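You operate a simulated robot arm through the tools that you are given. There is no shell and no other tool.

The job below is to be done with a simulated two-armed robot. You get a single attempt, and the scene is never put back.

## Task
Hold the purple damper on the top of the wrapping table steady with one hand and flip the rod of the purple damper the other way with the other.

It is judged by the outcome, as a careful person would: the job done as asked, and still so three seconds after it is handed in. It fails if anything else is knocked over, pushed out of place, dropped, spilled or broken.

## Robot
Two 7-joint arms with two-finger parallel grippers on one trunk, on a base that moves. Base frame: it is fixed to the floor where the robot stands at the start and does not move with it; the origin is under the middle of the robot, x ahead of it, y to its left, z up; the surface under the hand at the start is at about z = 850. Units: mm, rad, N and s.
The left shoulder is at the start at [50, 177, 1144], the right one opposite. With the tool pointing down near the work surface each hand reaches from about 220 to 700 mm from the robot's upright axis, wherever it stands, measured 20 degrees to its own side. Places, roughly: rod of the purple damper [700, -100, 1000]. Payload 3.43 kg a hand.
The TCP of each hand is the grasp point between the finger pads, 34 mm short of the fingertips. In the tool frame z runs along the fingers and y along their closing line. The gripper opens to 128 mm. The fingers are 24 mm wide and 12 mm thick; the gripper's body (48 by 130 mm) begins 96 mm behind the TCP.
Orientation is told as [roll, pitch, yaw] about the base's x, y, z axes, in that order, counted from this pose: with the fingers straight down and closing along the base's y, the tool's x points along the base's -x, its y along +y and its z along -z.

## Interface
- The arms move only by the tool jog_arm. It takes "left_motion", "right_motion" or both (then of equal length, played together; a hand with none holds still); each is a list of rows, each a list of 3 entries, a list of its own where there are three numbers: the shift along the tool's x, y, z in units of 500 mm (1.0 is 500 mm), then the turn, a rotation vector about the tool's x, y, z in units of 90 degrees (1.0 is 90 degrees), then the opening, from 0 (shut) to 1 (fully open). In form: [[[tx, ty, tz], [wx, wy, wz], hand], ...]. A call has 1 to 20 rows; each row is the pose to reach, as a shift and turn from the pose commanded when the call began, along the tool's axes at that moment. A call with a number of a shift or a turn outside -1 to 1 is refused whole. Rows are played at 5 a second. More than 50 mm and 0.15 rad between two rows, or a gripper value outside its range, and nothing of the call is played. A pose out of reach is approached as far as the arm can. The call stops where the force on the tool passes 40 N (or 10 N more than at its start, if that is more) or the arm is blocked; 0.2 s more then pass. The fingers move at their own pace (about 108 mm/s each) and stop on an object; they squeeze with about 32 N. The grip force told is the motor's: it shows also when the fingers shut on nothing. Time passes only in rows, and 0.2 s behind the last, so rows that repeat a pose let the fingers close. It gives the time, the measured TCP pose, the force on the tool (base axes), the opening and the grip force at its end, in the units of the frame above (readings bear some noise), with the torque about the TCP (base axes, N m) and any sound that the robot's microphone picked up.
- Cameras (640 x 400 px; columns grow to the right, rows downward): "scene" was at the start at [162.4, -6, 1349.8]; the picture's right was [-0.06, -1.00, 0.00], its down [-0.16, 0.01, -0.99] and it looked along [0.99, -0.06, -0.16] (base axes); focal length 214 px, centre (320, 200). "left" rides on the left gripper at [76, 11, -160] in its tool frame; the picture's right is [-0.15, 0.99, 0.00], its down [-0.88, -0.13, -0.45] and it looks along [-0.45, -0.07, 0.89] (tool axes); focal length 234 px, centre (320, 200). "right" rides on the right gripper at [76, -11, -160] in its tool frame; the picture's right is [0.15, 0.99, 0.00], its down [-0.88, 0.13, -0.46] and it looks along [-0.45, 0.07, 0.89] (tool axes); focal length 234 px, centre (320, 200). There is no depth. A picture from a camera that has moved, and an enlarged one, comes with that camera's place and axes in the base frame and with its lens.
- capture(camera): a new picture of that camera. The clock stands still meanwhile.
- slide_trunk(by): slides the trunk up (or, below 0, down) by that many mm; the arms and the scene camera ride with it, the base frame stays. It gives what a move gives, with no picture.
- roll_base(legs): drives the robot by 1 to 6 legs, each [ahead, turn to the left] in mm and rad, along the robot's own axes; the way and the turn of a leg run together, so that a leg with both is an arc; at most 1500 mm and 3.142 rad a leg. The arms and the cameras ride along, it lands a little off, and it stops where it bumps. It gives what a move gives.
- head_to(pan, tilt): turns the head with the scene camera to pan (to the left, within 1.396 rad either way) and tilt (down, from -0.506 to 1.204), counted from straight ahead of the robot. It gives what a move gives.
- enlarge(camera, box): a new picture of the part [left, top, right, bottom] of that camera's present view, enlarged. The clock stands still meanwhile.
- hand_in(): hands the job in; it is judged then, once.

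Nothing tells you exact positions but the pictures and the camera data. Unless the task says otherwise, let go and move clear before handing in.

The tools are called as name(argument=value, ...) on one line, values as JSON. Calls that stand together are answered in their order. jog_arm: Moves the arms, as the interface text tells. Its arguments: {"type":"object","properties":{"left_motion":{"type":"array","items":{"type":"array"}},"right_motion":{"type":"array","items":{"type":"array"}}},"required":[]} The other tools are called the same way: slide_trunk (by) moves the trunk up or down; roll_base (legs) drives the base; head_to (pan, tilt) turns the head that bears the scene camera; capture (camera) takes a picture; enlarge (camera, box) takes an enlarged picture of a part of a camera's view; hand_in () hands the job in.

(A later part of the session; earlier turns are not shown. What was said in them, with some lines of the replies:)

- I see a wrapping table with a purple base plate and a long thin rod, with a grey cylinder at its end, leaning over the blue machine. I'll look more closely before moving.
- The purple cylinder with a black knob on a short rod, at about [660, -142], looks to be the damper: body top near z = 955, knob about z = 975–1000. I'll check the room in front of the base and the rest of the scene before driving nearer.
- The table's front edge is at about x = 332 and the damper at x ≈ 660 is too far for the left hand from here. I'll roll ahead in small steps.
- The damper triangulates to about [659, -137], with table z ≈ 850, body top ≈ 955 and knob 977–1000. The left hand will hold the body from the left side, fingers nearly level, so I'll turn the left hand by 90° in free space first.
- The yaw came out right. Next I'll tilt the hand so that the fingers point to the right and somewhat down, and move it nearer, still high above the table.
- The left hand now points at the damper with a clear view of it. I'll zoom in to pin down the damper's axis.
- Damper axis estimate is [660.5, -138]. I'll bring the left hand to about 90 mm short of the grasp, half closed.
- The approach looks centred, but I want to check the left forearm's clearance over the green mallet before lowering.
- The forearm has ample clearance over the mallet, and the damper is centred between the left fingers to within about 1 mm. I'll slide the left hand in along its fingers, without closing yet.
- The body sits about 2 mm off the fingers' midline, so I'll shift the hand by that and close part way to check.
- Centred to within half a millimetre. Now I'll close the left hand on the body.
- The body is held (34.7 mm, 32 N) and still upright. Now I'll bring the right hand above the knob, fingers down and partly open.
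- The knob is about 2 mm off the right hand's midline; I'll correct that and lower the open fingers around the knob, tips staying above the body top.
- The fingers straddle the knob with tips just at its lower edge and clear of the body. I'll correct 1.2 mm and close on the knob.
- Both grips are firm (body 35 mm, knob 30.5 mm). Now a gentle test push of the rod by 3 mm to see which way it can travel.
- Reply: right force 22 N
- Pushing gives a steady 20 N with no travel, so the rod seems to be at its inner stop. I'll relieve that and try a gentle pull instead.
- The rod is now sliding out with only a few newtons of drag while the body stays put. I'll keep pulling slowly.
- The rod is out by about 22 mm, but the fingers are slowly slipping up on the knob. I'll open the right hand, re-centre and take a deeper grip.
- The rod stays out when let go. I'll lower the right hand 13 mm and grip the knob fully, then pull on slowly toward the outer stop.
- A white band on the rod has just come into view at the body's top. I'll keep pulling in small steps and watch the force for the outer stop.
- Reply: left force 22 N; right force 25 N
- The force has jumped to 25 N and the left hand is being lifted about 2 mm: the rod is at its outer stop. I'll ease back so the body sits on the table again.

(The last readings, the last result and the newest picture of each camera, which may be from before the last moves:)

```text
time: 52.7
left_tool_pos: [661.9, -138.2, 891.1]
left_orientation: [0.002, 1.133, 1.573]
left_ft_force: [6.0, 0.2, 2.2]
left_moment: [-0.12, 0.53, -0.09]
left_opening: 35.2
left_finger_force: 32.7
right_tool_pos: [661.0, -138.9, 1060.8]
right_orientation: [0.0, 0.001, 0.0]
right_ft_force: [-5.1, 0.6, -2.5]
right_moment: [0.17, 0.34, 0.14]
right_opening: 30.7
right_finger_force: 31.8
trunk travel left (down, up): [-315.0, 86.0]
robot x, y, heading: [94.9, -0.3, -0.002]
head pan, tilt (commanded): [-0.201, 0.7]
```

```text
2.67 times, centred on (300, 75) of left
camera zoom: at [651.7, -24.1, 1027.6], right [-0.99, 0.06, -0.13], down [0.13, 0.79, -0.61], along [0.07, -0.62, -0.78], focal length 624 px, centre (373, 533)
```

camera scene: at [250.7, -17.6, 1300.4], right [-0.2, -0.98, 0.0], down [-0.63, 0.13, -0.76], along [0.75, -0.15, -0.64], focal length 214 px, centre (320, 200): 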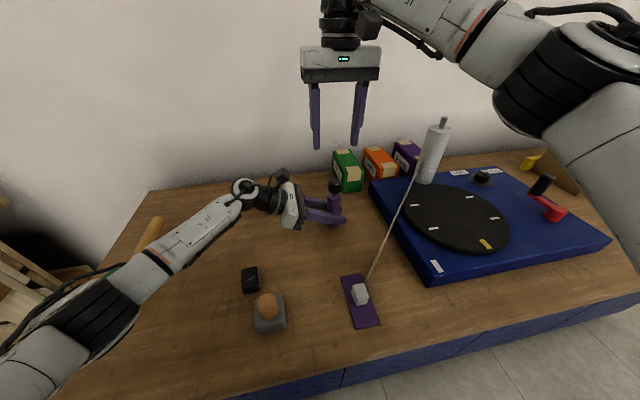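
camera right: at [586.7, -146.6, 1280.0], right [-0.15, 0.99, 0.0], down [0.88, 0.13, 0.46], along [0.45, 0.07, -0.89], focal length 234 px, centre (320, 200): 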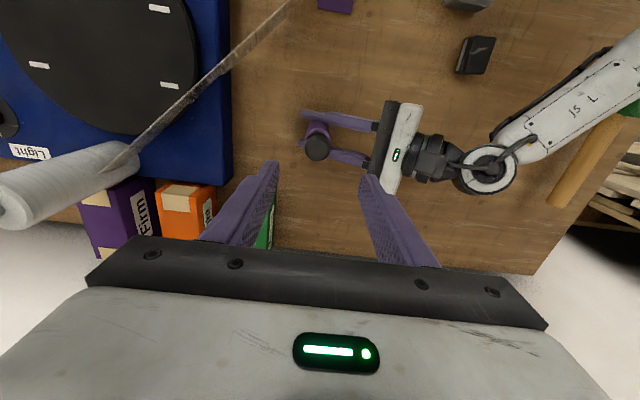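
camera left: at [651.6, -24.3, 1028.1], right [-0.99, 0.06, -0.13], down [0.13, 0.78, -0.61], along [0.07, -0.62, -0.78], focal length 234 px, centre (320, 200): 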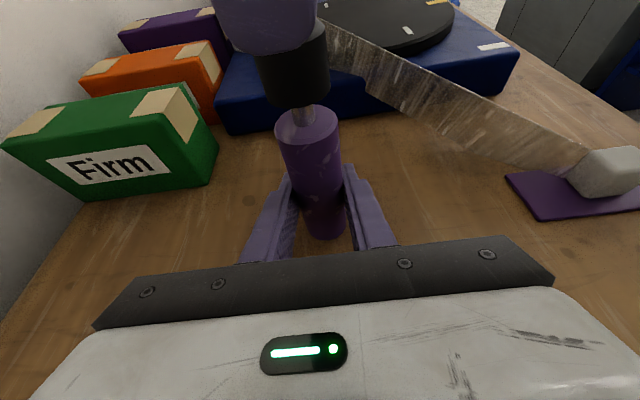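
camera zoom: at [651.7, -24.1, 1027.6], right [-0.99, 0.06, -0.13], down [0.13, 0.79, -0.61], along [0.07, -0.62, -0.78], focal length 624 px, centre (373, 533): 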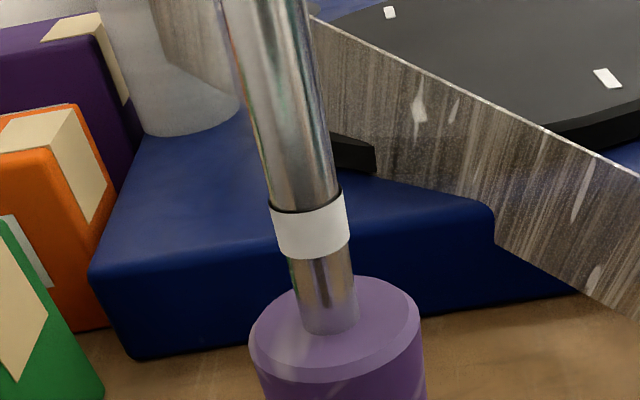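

The rod is at its outer stop and the pull has been relieved. Now I'll ease the side load, open the right hand and lift it clear while the left still holds.

jog_arm(right_motion=[[[0.001, 0, 0], [0, 0, 0], 0.05], [[0.0014, 0, 0], [0, 0, 0], 0.05], [[0.0014, 0, 0], [0, 0, 0], 0.3], [[0.0014, 0, 0], [0, 0, 0], 0.45], [[0.0014, 0, 0], [0, 0, 0], 0.5], [[0.0014, 0, -0.02], [0, 0, 0], 0.5], [[0.0014, 0, -0.06], [0, 0, 0], 0.5], [[0.0014, 0, -0.12], [0, 0, 0], 0.5], [[0.0014, 0, -0.2], [0, 0, 0], 0.5]])

capture(camera="left")

capture(camera="scene")

enlarge(camera="scene", box=[270, 110, 390, 240])

```text
time: 54.7
left_tool_pos: [661.6, -137.9, 893.0]
left_orientation: [-0.001, 1.135, 1.569]
left_ft_force: [-0.6, 0.2, -2.9]
left_moment: [0.01, -0.05, 0.02]
left_opening: 35.3
left_finger_force: 32.3
right_tool_pos: [659.1, -138.1, 1159.5]
right_orientation: [0.001, 0.001, -0.001]
right_ft_force: [0.4, 0.7, -0.1]
right_moment: [0.02, -0.03, 0.0]
right_opening: 64.0
right_finger_force: 0.1
trunk travel left (down, up): [-315.0, 86.0]
robot x, y, heading: [98.5, -1.6, -0.001]
head pan, tilt (commanded): [-0.201, 0.7]
```

```text
taken
camera left: at [651.2, -23.8, 1028.4], right [-0.99, 0.06, -0.13], down [0.13, 0.78, -0.61], along [0.07, -0.62, -0.78], focal length 234 px, centre (320, 200)
```

left: 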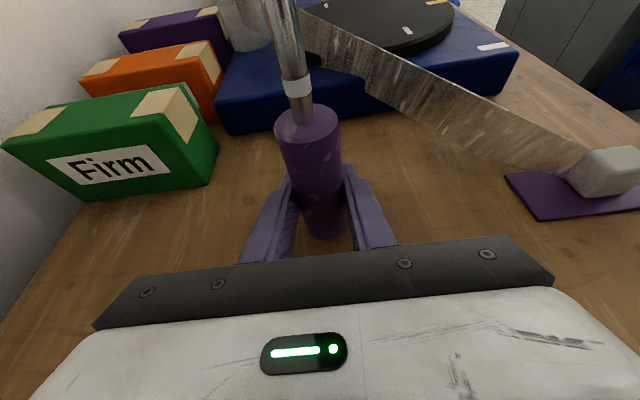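

```text
taken
camera scene: at [250.1, -17.4, 1300.4], right [-0.2, -0.98, 0.0], down [-0.63, 0.13, -0.77], along [0.75, -0.15, -0.64], focal length 214 px, centre (320, 200)
```

scene: 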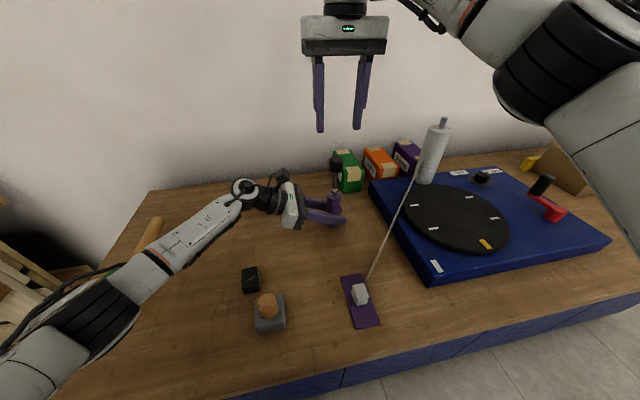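

```text
3.08 times, centred on (330, 175) of scene
camera zoom: at [250.1, -17.4, 1300.4], right [-0.2, -0.98, 0.0], down [-0.63, 0.13, -0.77], along [0.75, -0.15, -0.64], focal length 660 px, centre (289, 277)
```

zoom: 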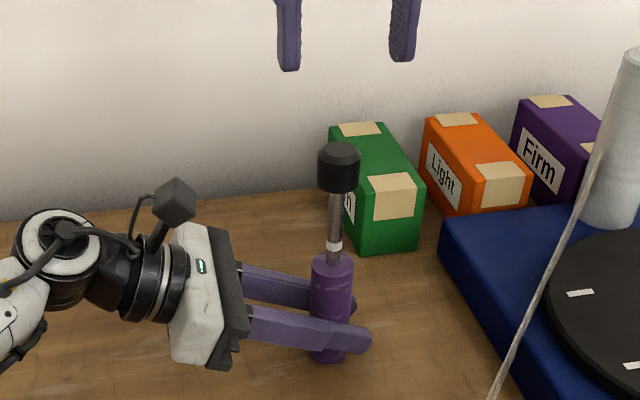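

The rod stays fully out with the white band showing. Before letting go with the left hand I'll settle the body a hair down onto the table and wait a little to see that the rod doesn't creep.

jog_arm(left_motion=[[[-0.0005, 0, 0.0002], [0, 0, 0], 0.1], [[-0.001, 0, 0.0004], [0, 0, 0], 0.1], [[-0.001, 0, 0.0004], [0, 0, 0], 0.1], [[-0.001, 0, 0.0004], [0, 0, 0], 0.1], [[-0.001, 0, 0.0004], [0, 0, 0], 0.1], [[-0.001, 0, 0.0004], [0, 0, 0], 0.1], [[-0.001, 0, 0.0004], [0, 0, 0], 0.1], [[-0.001, 0, 0.0004], [0, 0, 0], 0.1]])

enlarge(camera="left", box=[240, 40, 380, 250])

enlarge(camera="scene", box=[300, 130, 370, 240])

```text
time: 56.5
left_tool_pos: [662.9, -137.3, 891.3]
left_orientation: [-0.003, 1.136, 1.568]
left_ft_force: [-0.6, -0.6, -2.0]
left_moment: [0.0, 0.02, -0.03]
left_opening: 35.2
left_finger_force: 32.2
right_tool_pos: [659.4, -138.2, 1157.7]
right_orientation: [0.0, -0.002, 0.001]
right_ft_force: [-0.5, 0.3, 0.7]
right_moment: [0.04, -0.01, 0.02]
right_opening: 64.1
right_finger_force: 0.2
trunk travel left (down, up): [-315.0, 86.0]
robot x, y, heading: [98.2, 0.9, 0.0]
head pan, tilt (commanded): [-0.201, 0.7]
```

```text
1.90 times, centred on (310, 145) of left
camera zoom: at [651.7, -24.3, 1027.4], right [-0.99, 0.06, -0.13], down [0.13, 0.78, -0.61], along [0.07, -0.62, -0.78], focal length 446 px, centre (339, 305)
```

zoom: 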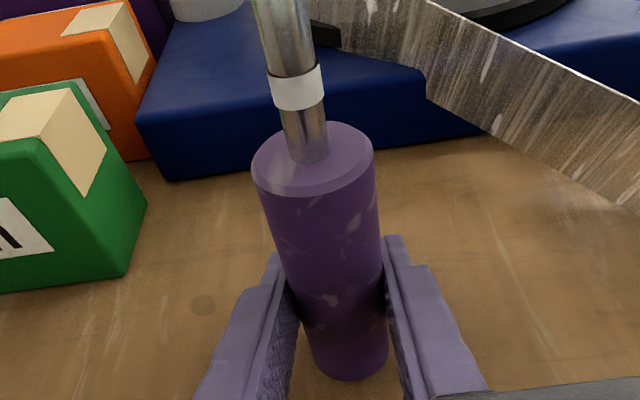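

```text
3.64 times, centred on (335, 185) of scene
camera zoom: at [250.6, -17.8, 1300.4], right [-0.2, -0.98, 0.0], down [-0.63, 0.13, -0.76], along [0.75, -0.15, -0.64], focal length 780 px, centre (266, 254)
```

zoom: 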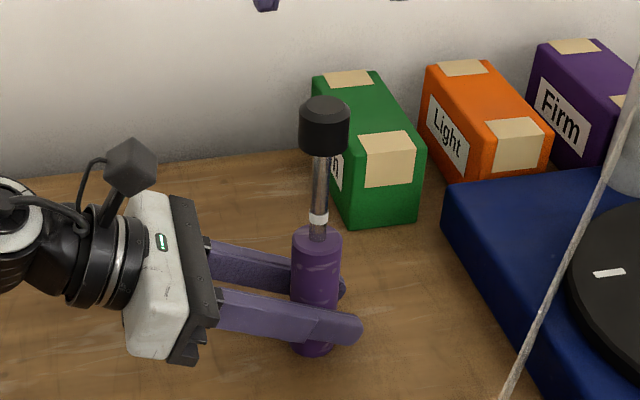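

The left hand still carries about 2 N, so the body hangs slightly above the table. I'll lower it gently until the table takes its weight.

jog_arm(left_motion=[[[-0.0005, 0, 0.0002], [0, 0, 0], 0.1], [[-0.001, 0, 0.0004], [0, 0, 0], 0.1], [[-0.0015, 0, 0.0007], [0, 0, 0], 0.1], [[-0.0018, 0, 0.00085], [0, 0, 0], 0.1], [[-0.0018, 0, 0.00085], [0, 0, 0], 0.1], [[-0.0018, 0, 0.00085], [0, 0, 0], 0.1]])

enlarge(camera="left", box=[240, 40, 380, 250])

```text
time: 57.9
left_tool_pos: [661.0, -137.7, 890.6]
left_orientation: [-0.001, 1.136, 1.569]
left_ft_force: [0.9, -0.3, -0.1]
left_moment: [-0.11, 0.0, -0.01]
left_opening: 35.2
left_finger_force: 32.1
right_tool_pos: [659.1, -139.0, 1158.1]
right_orientation: [0.0, 0.0, 0.0]
right_ft_force: [-0.2, 0.1, 0.4]
right_moment: [0.01, -0.01, 0.01]
right_opening: 63.8
right_finger_force: 0.0
trunk travel left (down, up): [-315.0, 86.0]
robot x, y, heading: [99.4, -2.6, -0.005]
head pan, tilt (commanded): [-0.201, 0.7]
```

```text
1.90 times, centred on (310, 145) of left
camera zoom: at [651.5, -24.3, 1027.4], right [-0.99, 0.06, -0.13], down [0.13, 0.78, -0.61], along [0.07, -0.62, -0.78], focal length 446 px, centre (339, 305)
```

zoom: 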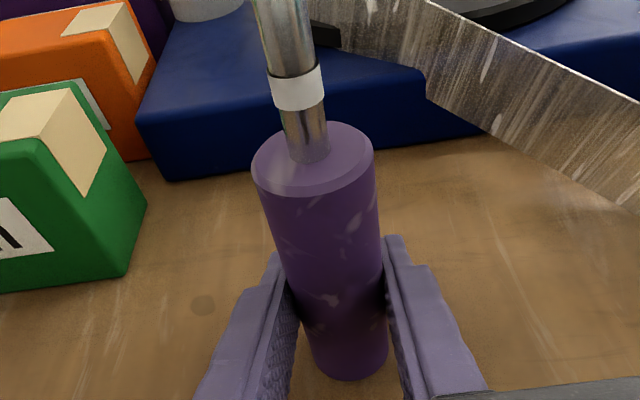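

The table now carries the damper. I'll open the left hand gradually.

jog_arm(left_motion=[[[0, 0, 0], [0, 0, 0], 0.3], [[0, 0, 0], [0, 0, 0], 0.4], [[0, 0, 0], [0, 0, 0], 0.55], [[0, 0, 0], [0, 0, 0], 0.55], [[0, 0, 0], [0, 0, 0], 0.55]])

enlarge(camera="left", box=[240, 40, 380, 250])

enlarge(camera="scene", box=[300, 130, 370, 240])

```text
time: 59.1
left_tool_pos: [661.9, -136.1, 891.1]
left_orientation: [-0.001, 1.137, 1.569]
left_ft_force: [1.0, -1.1, -0.8]
left_moment: [0.01, -0.04, 0.01]
left_opening: 70.3
left_finger_force: 0.1
right_tool_pos: [659.3, -138.1, 1158.6]
right_orientation: [0.0, 0.0, -0.001]
right_ft_force: [0.1, -0.7, -0.1]
right_moment: [-0.01, 0.0, -0.02]
right_opening: 63.9
right_finger_force: 0.0
trunk travel left (down, up): [-315.0, 86.0]
robot x, y, heading: [99.9, -0.7, 0.001]
head pan, tilt (commanded): [-0.201, 0.7]
```

```text
1.90 times, centred on (310, 145) of left
camera zoom: at [651.4, -24.3, 1027.3], right [-0.99, 0.06, -0.13], down [0.13, 0.78, -0.61], along [0.07, -0.62, -0.78], focal length 446 px, centre (339, 305)
```

zoom: 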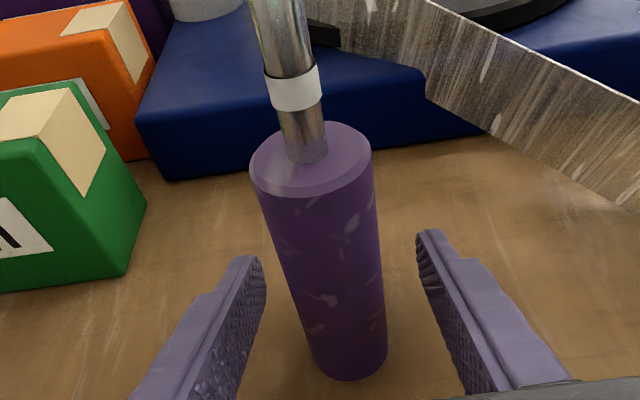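

```text
3.64 times, centred on (335, 185) of scene
camera zoom: at [250.5, -17.7, 1300.4], right [-0.2, -0.98, 0.0], down [-0.63, 0.13, -0.76], along [0.75, -0.15, -0.64], focal length 780 px, centre (266, 254)
```

zoom: 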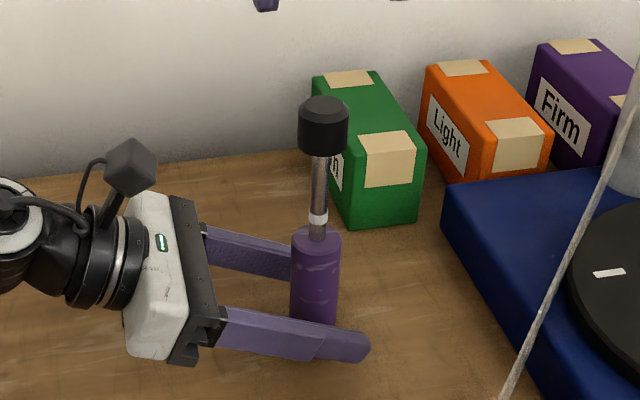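

The damper stands upright on its own with the rod out. I'll back the left hand straight out along its fingers and lift the right hand further away.

jog_arm(left_motion=[[[0, 0, -0.03], [0, 0, 0], 0.55], [[0, 0, -0.06], [0, 0, 0], 0.55], [[0, 0, -0.1], [0, 0, 0], 0.55], [[0, 0, -0.15], [0, 0, 0], 0.55], [[0, 0, -0.2], [0, 0, 0], 0.55], [[0.03, 0, -0.26], [0, 0, 0], 0.55], [[0.08, 0, -0.32], [0, 0, 0], 0.55]])

jog_arm(right_motion=[[[0, 0, -0.05], [0, 0, 0], 0.5], [[0.03, -0.03, -0.1], [0, 0, 0], 0.5], [[0.08, -0.07, -0.14], [0, 0, 0], 0.5], [[0.14, -0.1, -0.18], [0, 0, 0], 0.5], [[0.2, -0.14, -0.2], [0, 0, 0], 0.5]])

capture(camera="scene")

enlarge(camera="scene", box=[290, 120, 380, 240])

capture(camera="right")

```text
time: 60.7
left_tool_pos: [662.5, -9.4, 996.7]
left_orientation: [-0.003, 1.136, 1.569]
left_ft_force: [0.6, 0.5, 1.1]
left_moment: [-0.01, -0.03, 0.03]
left_opening: 70.5
left_finger_force: 0.0
right_tool_pos: [658.1, -138.6, 1159.1]
right_orientation: [0.0, -0.002, 0.001]
right_ft_force: [0.5, 0.8, -0.3]
right_moment: [-0.02, 0.03, -0.03]
right_opening: 63.9
right_finger_force: 0.0
trunk travel left (down, up): [-315.0, 86.0]
robot x, y, heading: [99.7, -1.3, -0.001]
head pan, tilt (commanded): [-0.201, 0.7]
```

```text
time: 61.9
left_tool_pos: [662.3, -10.3, 996.5]
left_orientation: [-0.004, 1.135, 1.568]
left_ft_force: [0.5, 0.0, -0.8]
left_moment: [0.0, 0.0, -0.01]
left_opening: 70.4
left_finger_force: 0.0
right_tool_pos: [557.8, -209.1, 1259.1]
right_orientation: [-0.001, -0.001, -0.002]
right_ft_force: [0.0, -0.4, -0.3]
right_moment: [0.01, -0.01, 0.03]
right_opening: 63.6
right_finger_force: 0.1
trunk travel left (down, up): [-315.0, 86.0]
robot x, y, heading: [98.9, -0.8, 0.004]
head pan, tilt (commanded): [-0.201, 0.7]
```

```text
taken
camera scene: at [249.9, -18.4, 1300.5], right [-0.2, -0.98, 0.0], down [-0.63, 0.13, -0.77], along [0.75, -0.15, -0.64], focal length 214 px, centre (320, 200)
```

scene: 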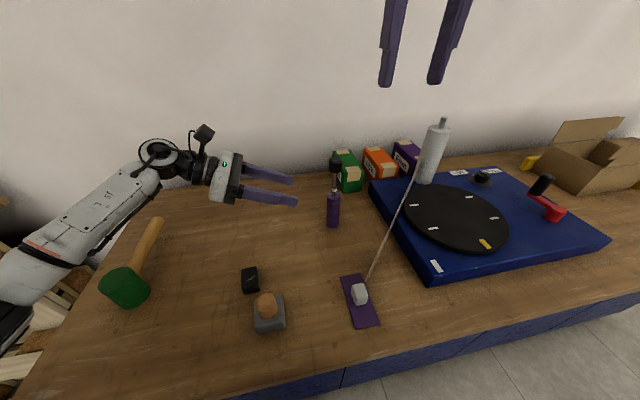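

```text
3.33 times, centred on (335, 180) of scene
camera zoom: at [249.9, -18.4, 1300.5], right [-0.2, -0.98, 0.0], down [-0.63, 0.13, -0.77], along [0.75, -0.15, -0.64], focal length 715 px, centre (270, 267)
```

zoom: 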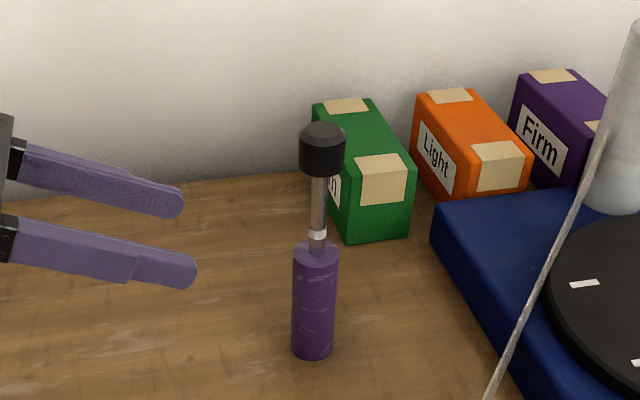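

```text
taken
camera right: at [481.9, -221.8, 1418.4], right [-0.15, 0.99, 0.0], down [0.88, 0.13, 0.46], along [0.45, 0.07, -0.89], focal length 234 px, centre (320, 200)
```

right: 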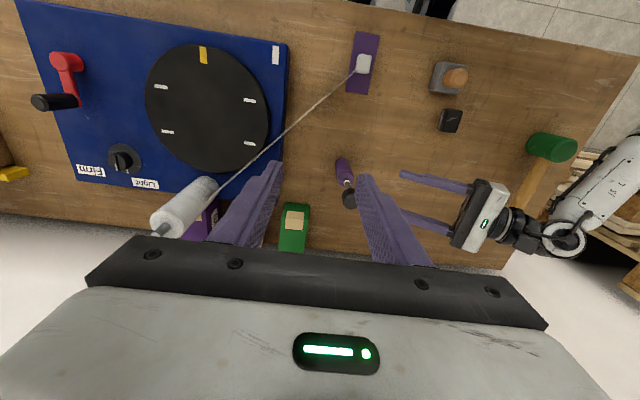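

The rod stays out. I'll wait a little with the hands away and check for any creep, and confirm that nothing else has moved.

jog_arm(left_motion=[[[0.03, 0, -0.03], [0, 0, 0], 0.55], [[0.06, 0, -0.06], [0, 0, 0], 0.55], [[0.1, 0, -0.1], [0, 0, 0], 0.55], [[0.1, 0, -0.1], [0, 0, 0], 0.55], [[0.1, 0, -0.1], [0, 0, 0], 0.55], [[0.1, 0, -0.1], [0, 0, 0], 0.55], [[0.1, 0, -0.1], [0, 0, 0], 0.55], [[0.1, 0, -0.1], [0, 0, 0], 0.55], [[0.1, 0, -0.1], [0, 0, 0], 0.55], [[0.1, 0, -0.1], [0, 0, 0], 0.55], [[0.1, 0, -0.1], [0, 0, 0], 0.55], [[0.1, 0, -0.1], [0, 0, 0], 0.55], [[0.1, 0, -0.1], [0, 0, 0], 0.55], [[0.1, 0, -0.1], [0, 0, 0], 0.55], [[0.1, 0, -0.1], [0, 0, 0], 0.55], [[0.1, 0, -0.1], [0, 0, 0], 0.55]])

enlarge(camera="scene", box=[290, 120, 380, 240])

enlarge(camera="scene", box=[220, 220, 420, 345])

enlarge(camera="left", box=[220, 40, 420, 240])

```text
time: 65.3
left_tool_pos: [662.9, 15.1, 1062.8]
left_orientation: [-0.002, 1.136, 1.569]
left_ft_force: [0.7, 0.1, -0.5]
left_moment: [-0.04, 0.0, 0.02]
left_opening: 70.2
left_finger_force: 0.0
right_tool_pos: [558.4, -209.7, 1258.8]
right_orientation: [0.0, 0.0, 0.0]
right_ft_force: [0.6, 1.0, 0.4]
right_moment: [0.01, 0.0, 0.0]
right_opening: 64.2
right_finger_force: 0.0
trunk travel left (down, up): [-315.0, 86.0]
robot x, y, heading: [100.0, -3.0, -0.002]
head pan, tilt (commanded): [-0.201, 0.7]
```

```text
3.33 times, centred on (335, 180) of scene
camera zoom: at [250.5, -17.7, 1300.4], right [-0.2, -0.98, 0.0], down [-0.63, 0.13, -0.76], along [0.75, -0.15, -0.64], focal length 715 px, centre (270, 267)
```

zoom: 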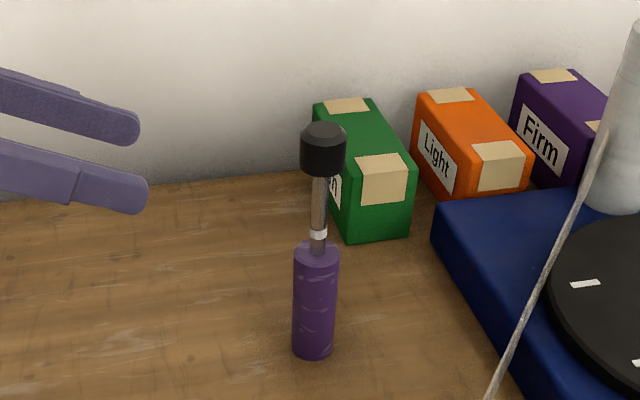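

```text
3.20 times, centred on (320, 282) of scene
camera zoom: at [250.5, -17.7, 1300.4], right [-0.2, -0.98, 0.0], down [-0.63, 0.13, -0.76], along [0.75, -0.15, -0.64], focal length 686 px, centre (320, -64)
```

zoom: 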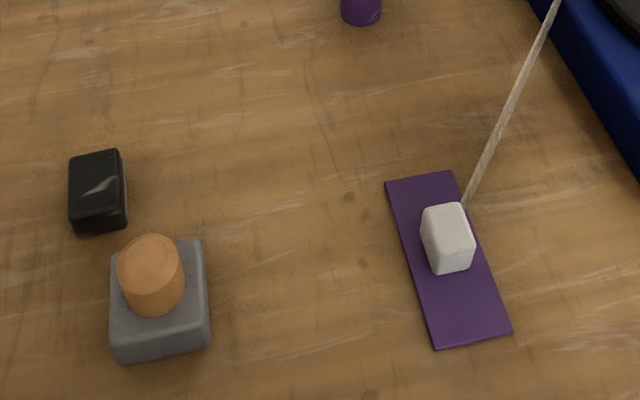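

```text
2.00 times, centred on (320, 140) of left
camera zoom: at [652.2, 128.0, 1198.4], right [-0.99, 0.06, -0.13], down [0.13, 0.78, -0.61], along [0.07, -0.62, -0.78], focal length 468 px, centre (320, 320)
```

zoom: 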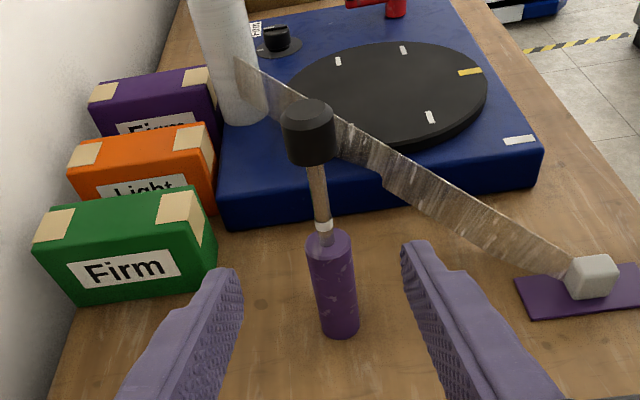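

The purple damper stands upright in its place with its rod fully out. It hasn't crept over several seconds, both hands are clear and nothing else has moved, so I'm handing the job in.

hand_in()

```text
The job is handed in.
```

The purple damper's rod is now fully out, where it started pushed in. I held the body with the left hand and pulled the knob up to its outer stop with the right.

The rod would not go in any further when I pushed it, so I took "the other way" to mean out. As it came out, a white band showed on the rod.

During the last of the pull the damper lifted about 2 mm. I lowered it until the table carried its weight again before letting go.

With both hands clear, I saw no creep in the rod over about three seconds. The damper stood upright in its place, and nothing else on the table had moved. The job is handed in; no verdict came back.
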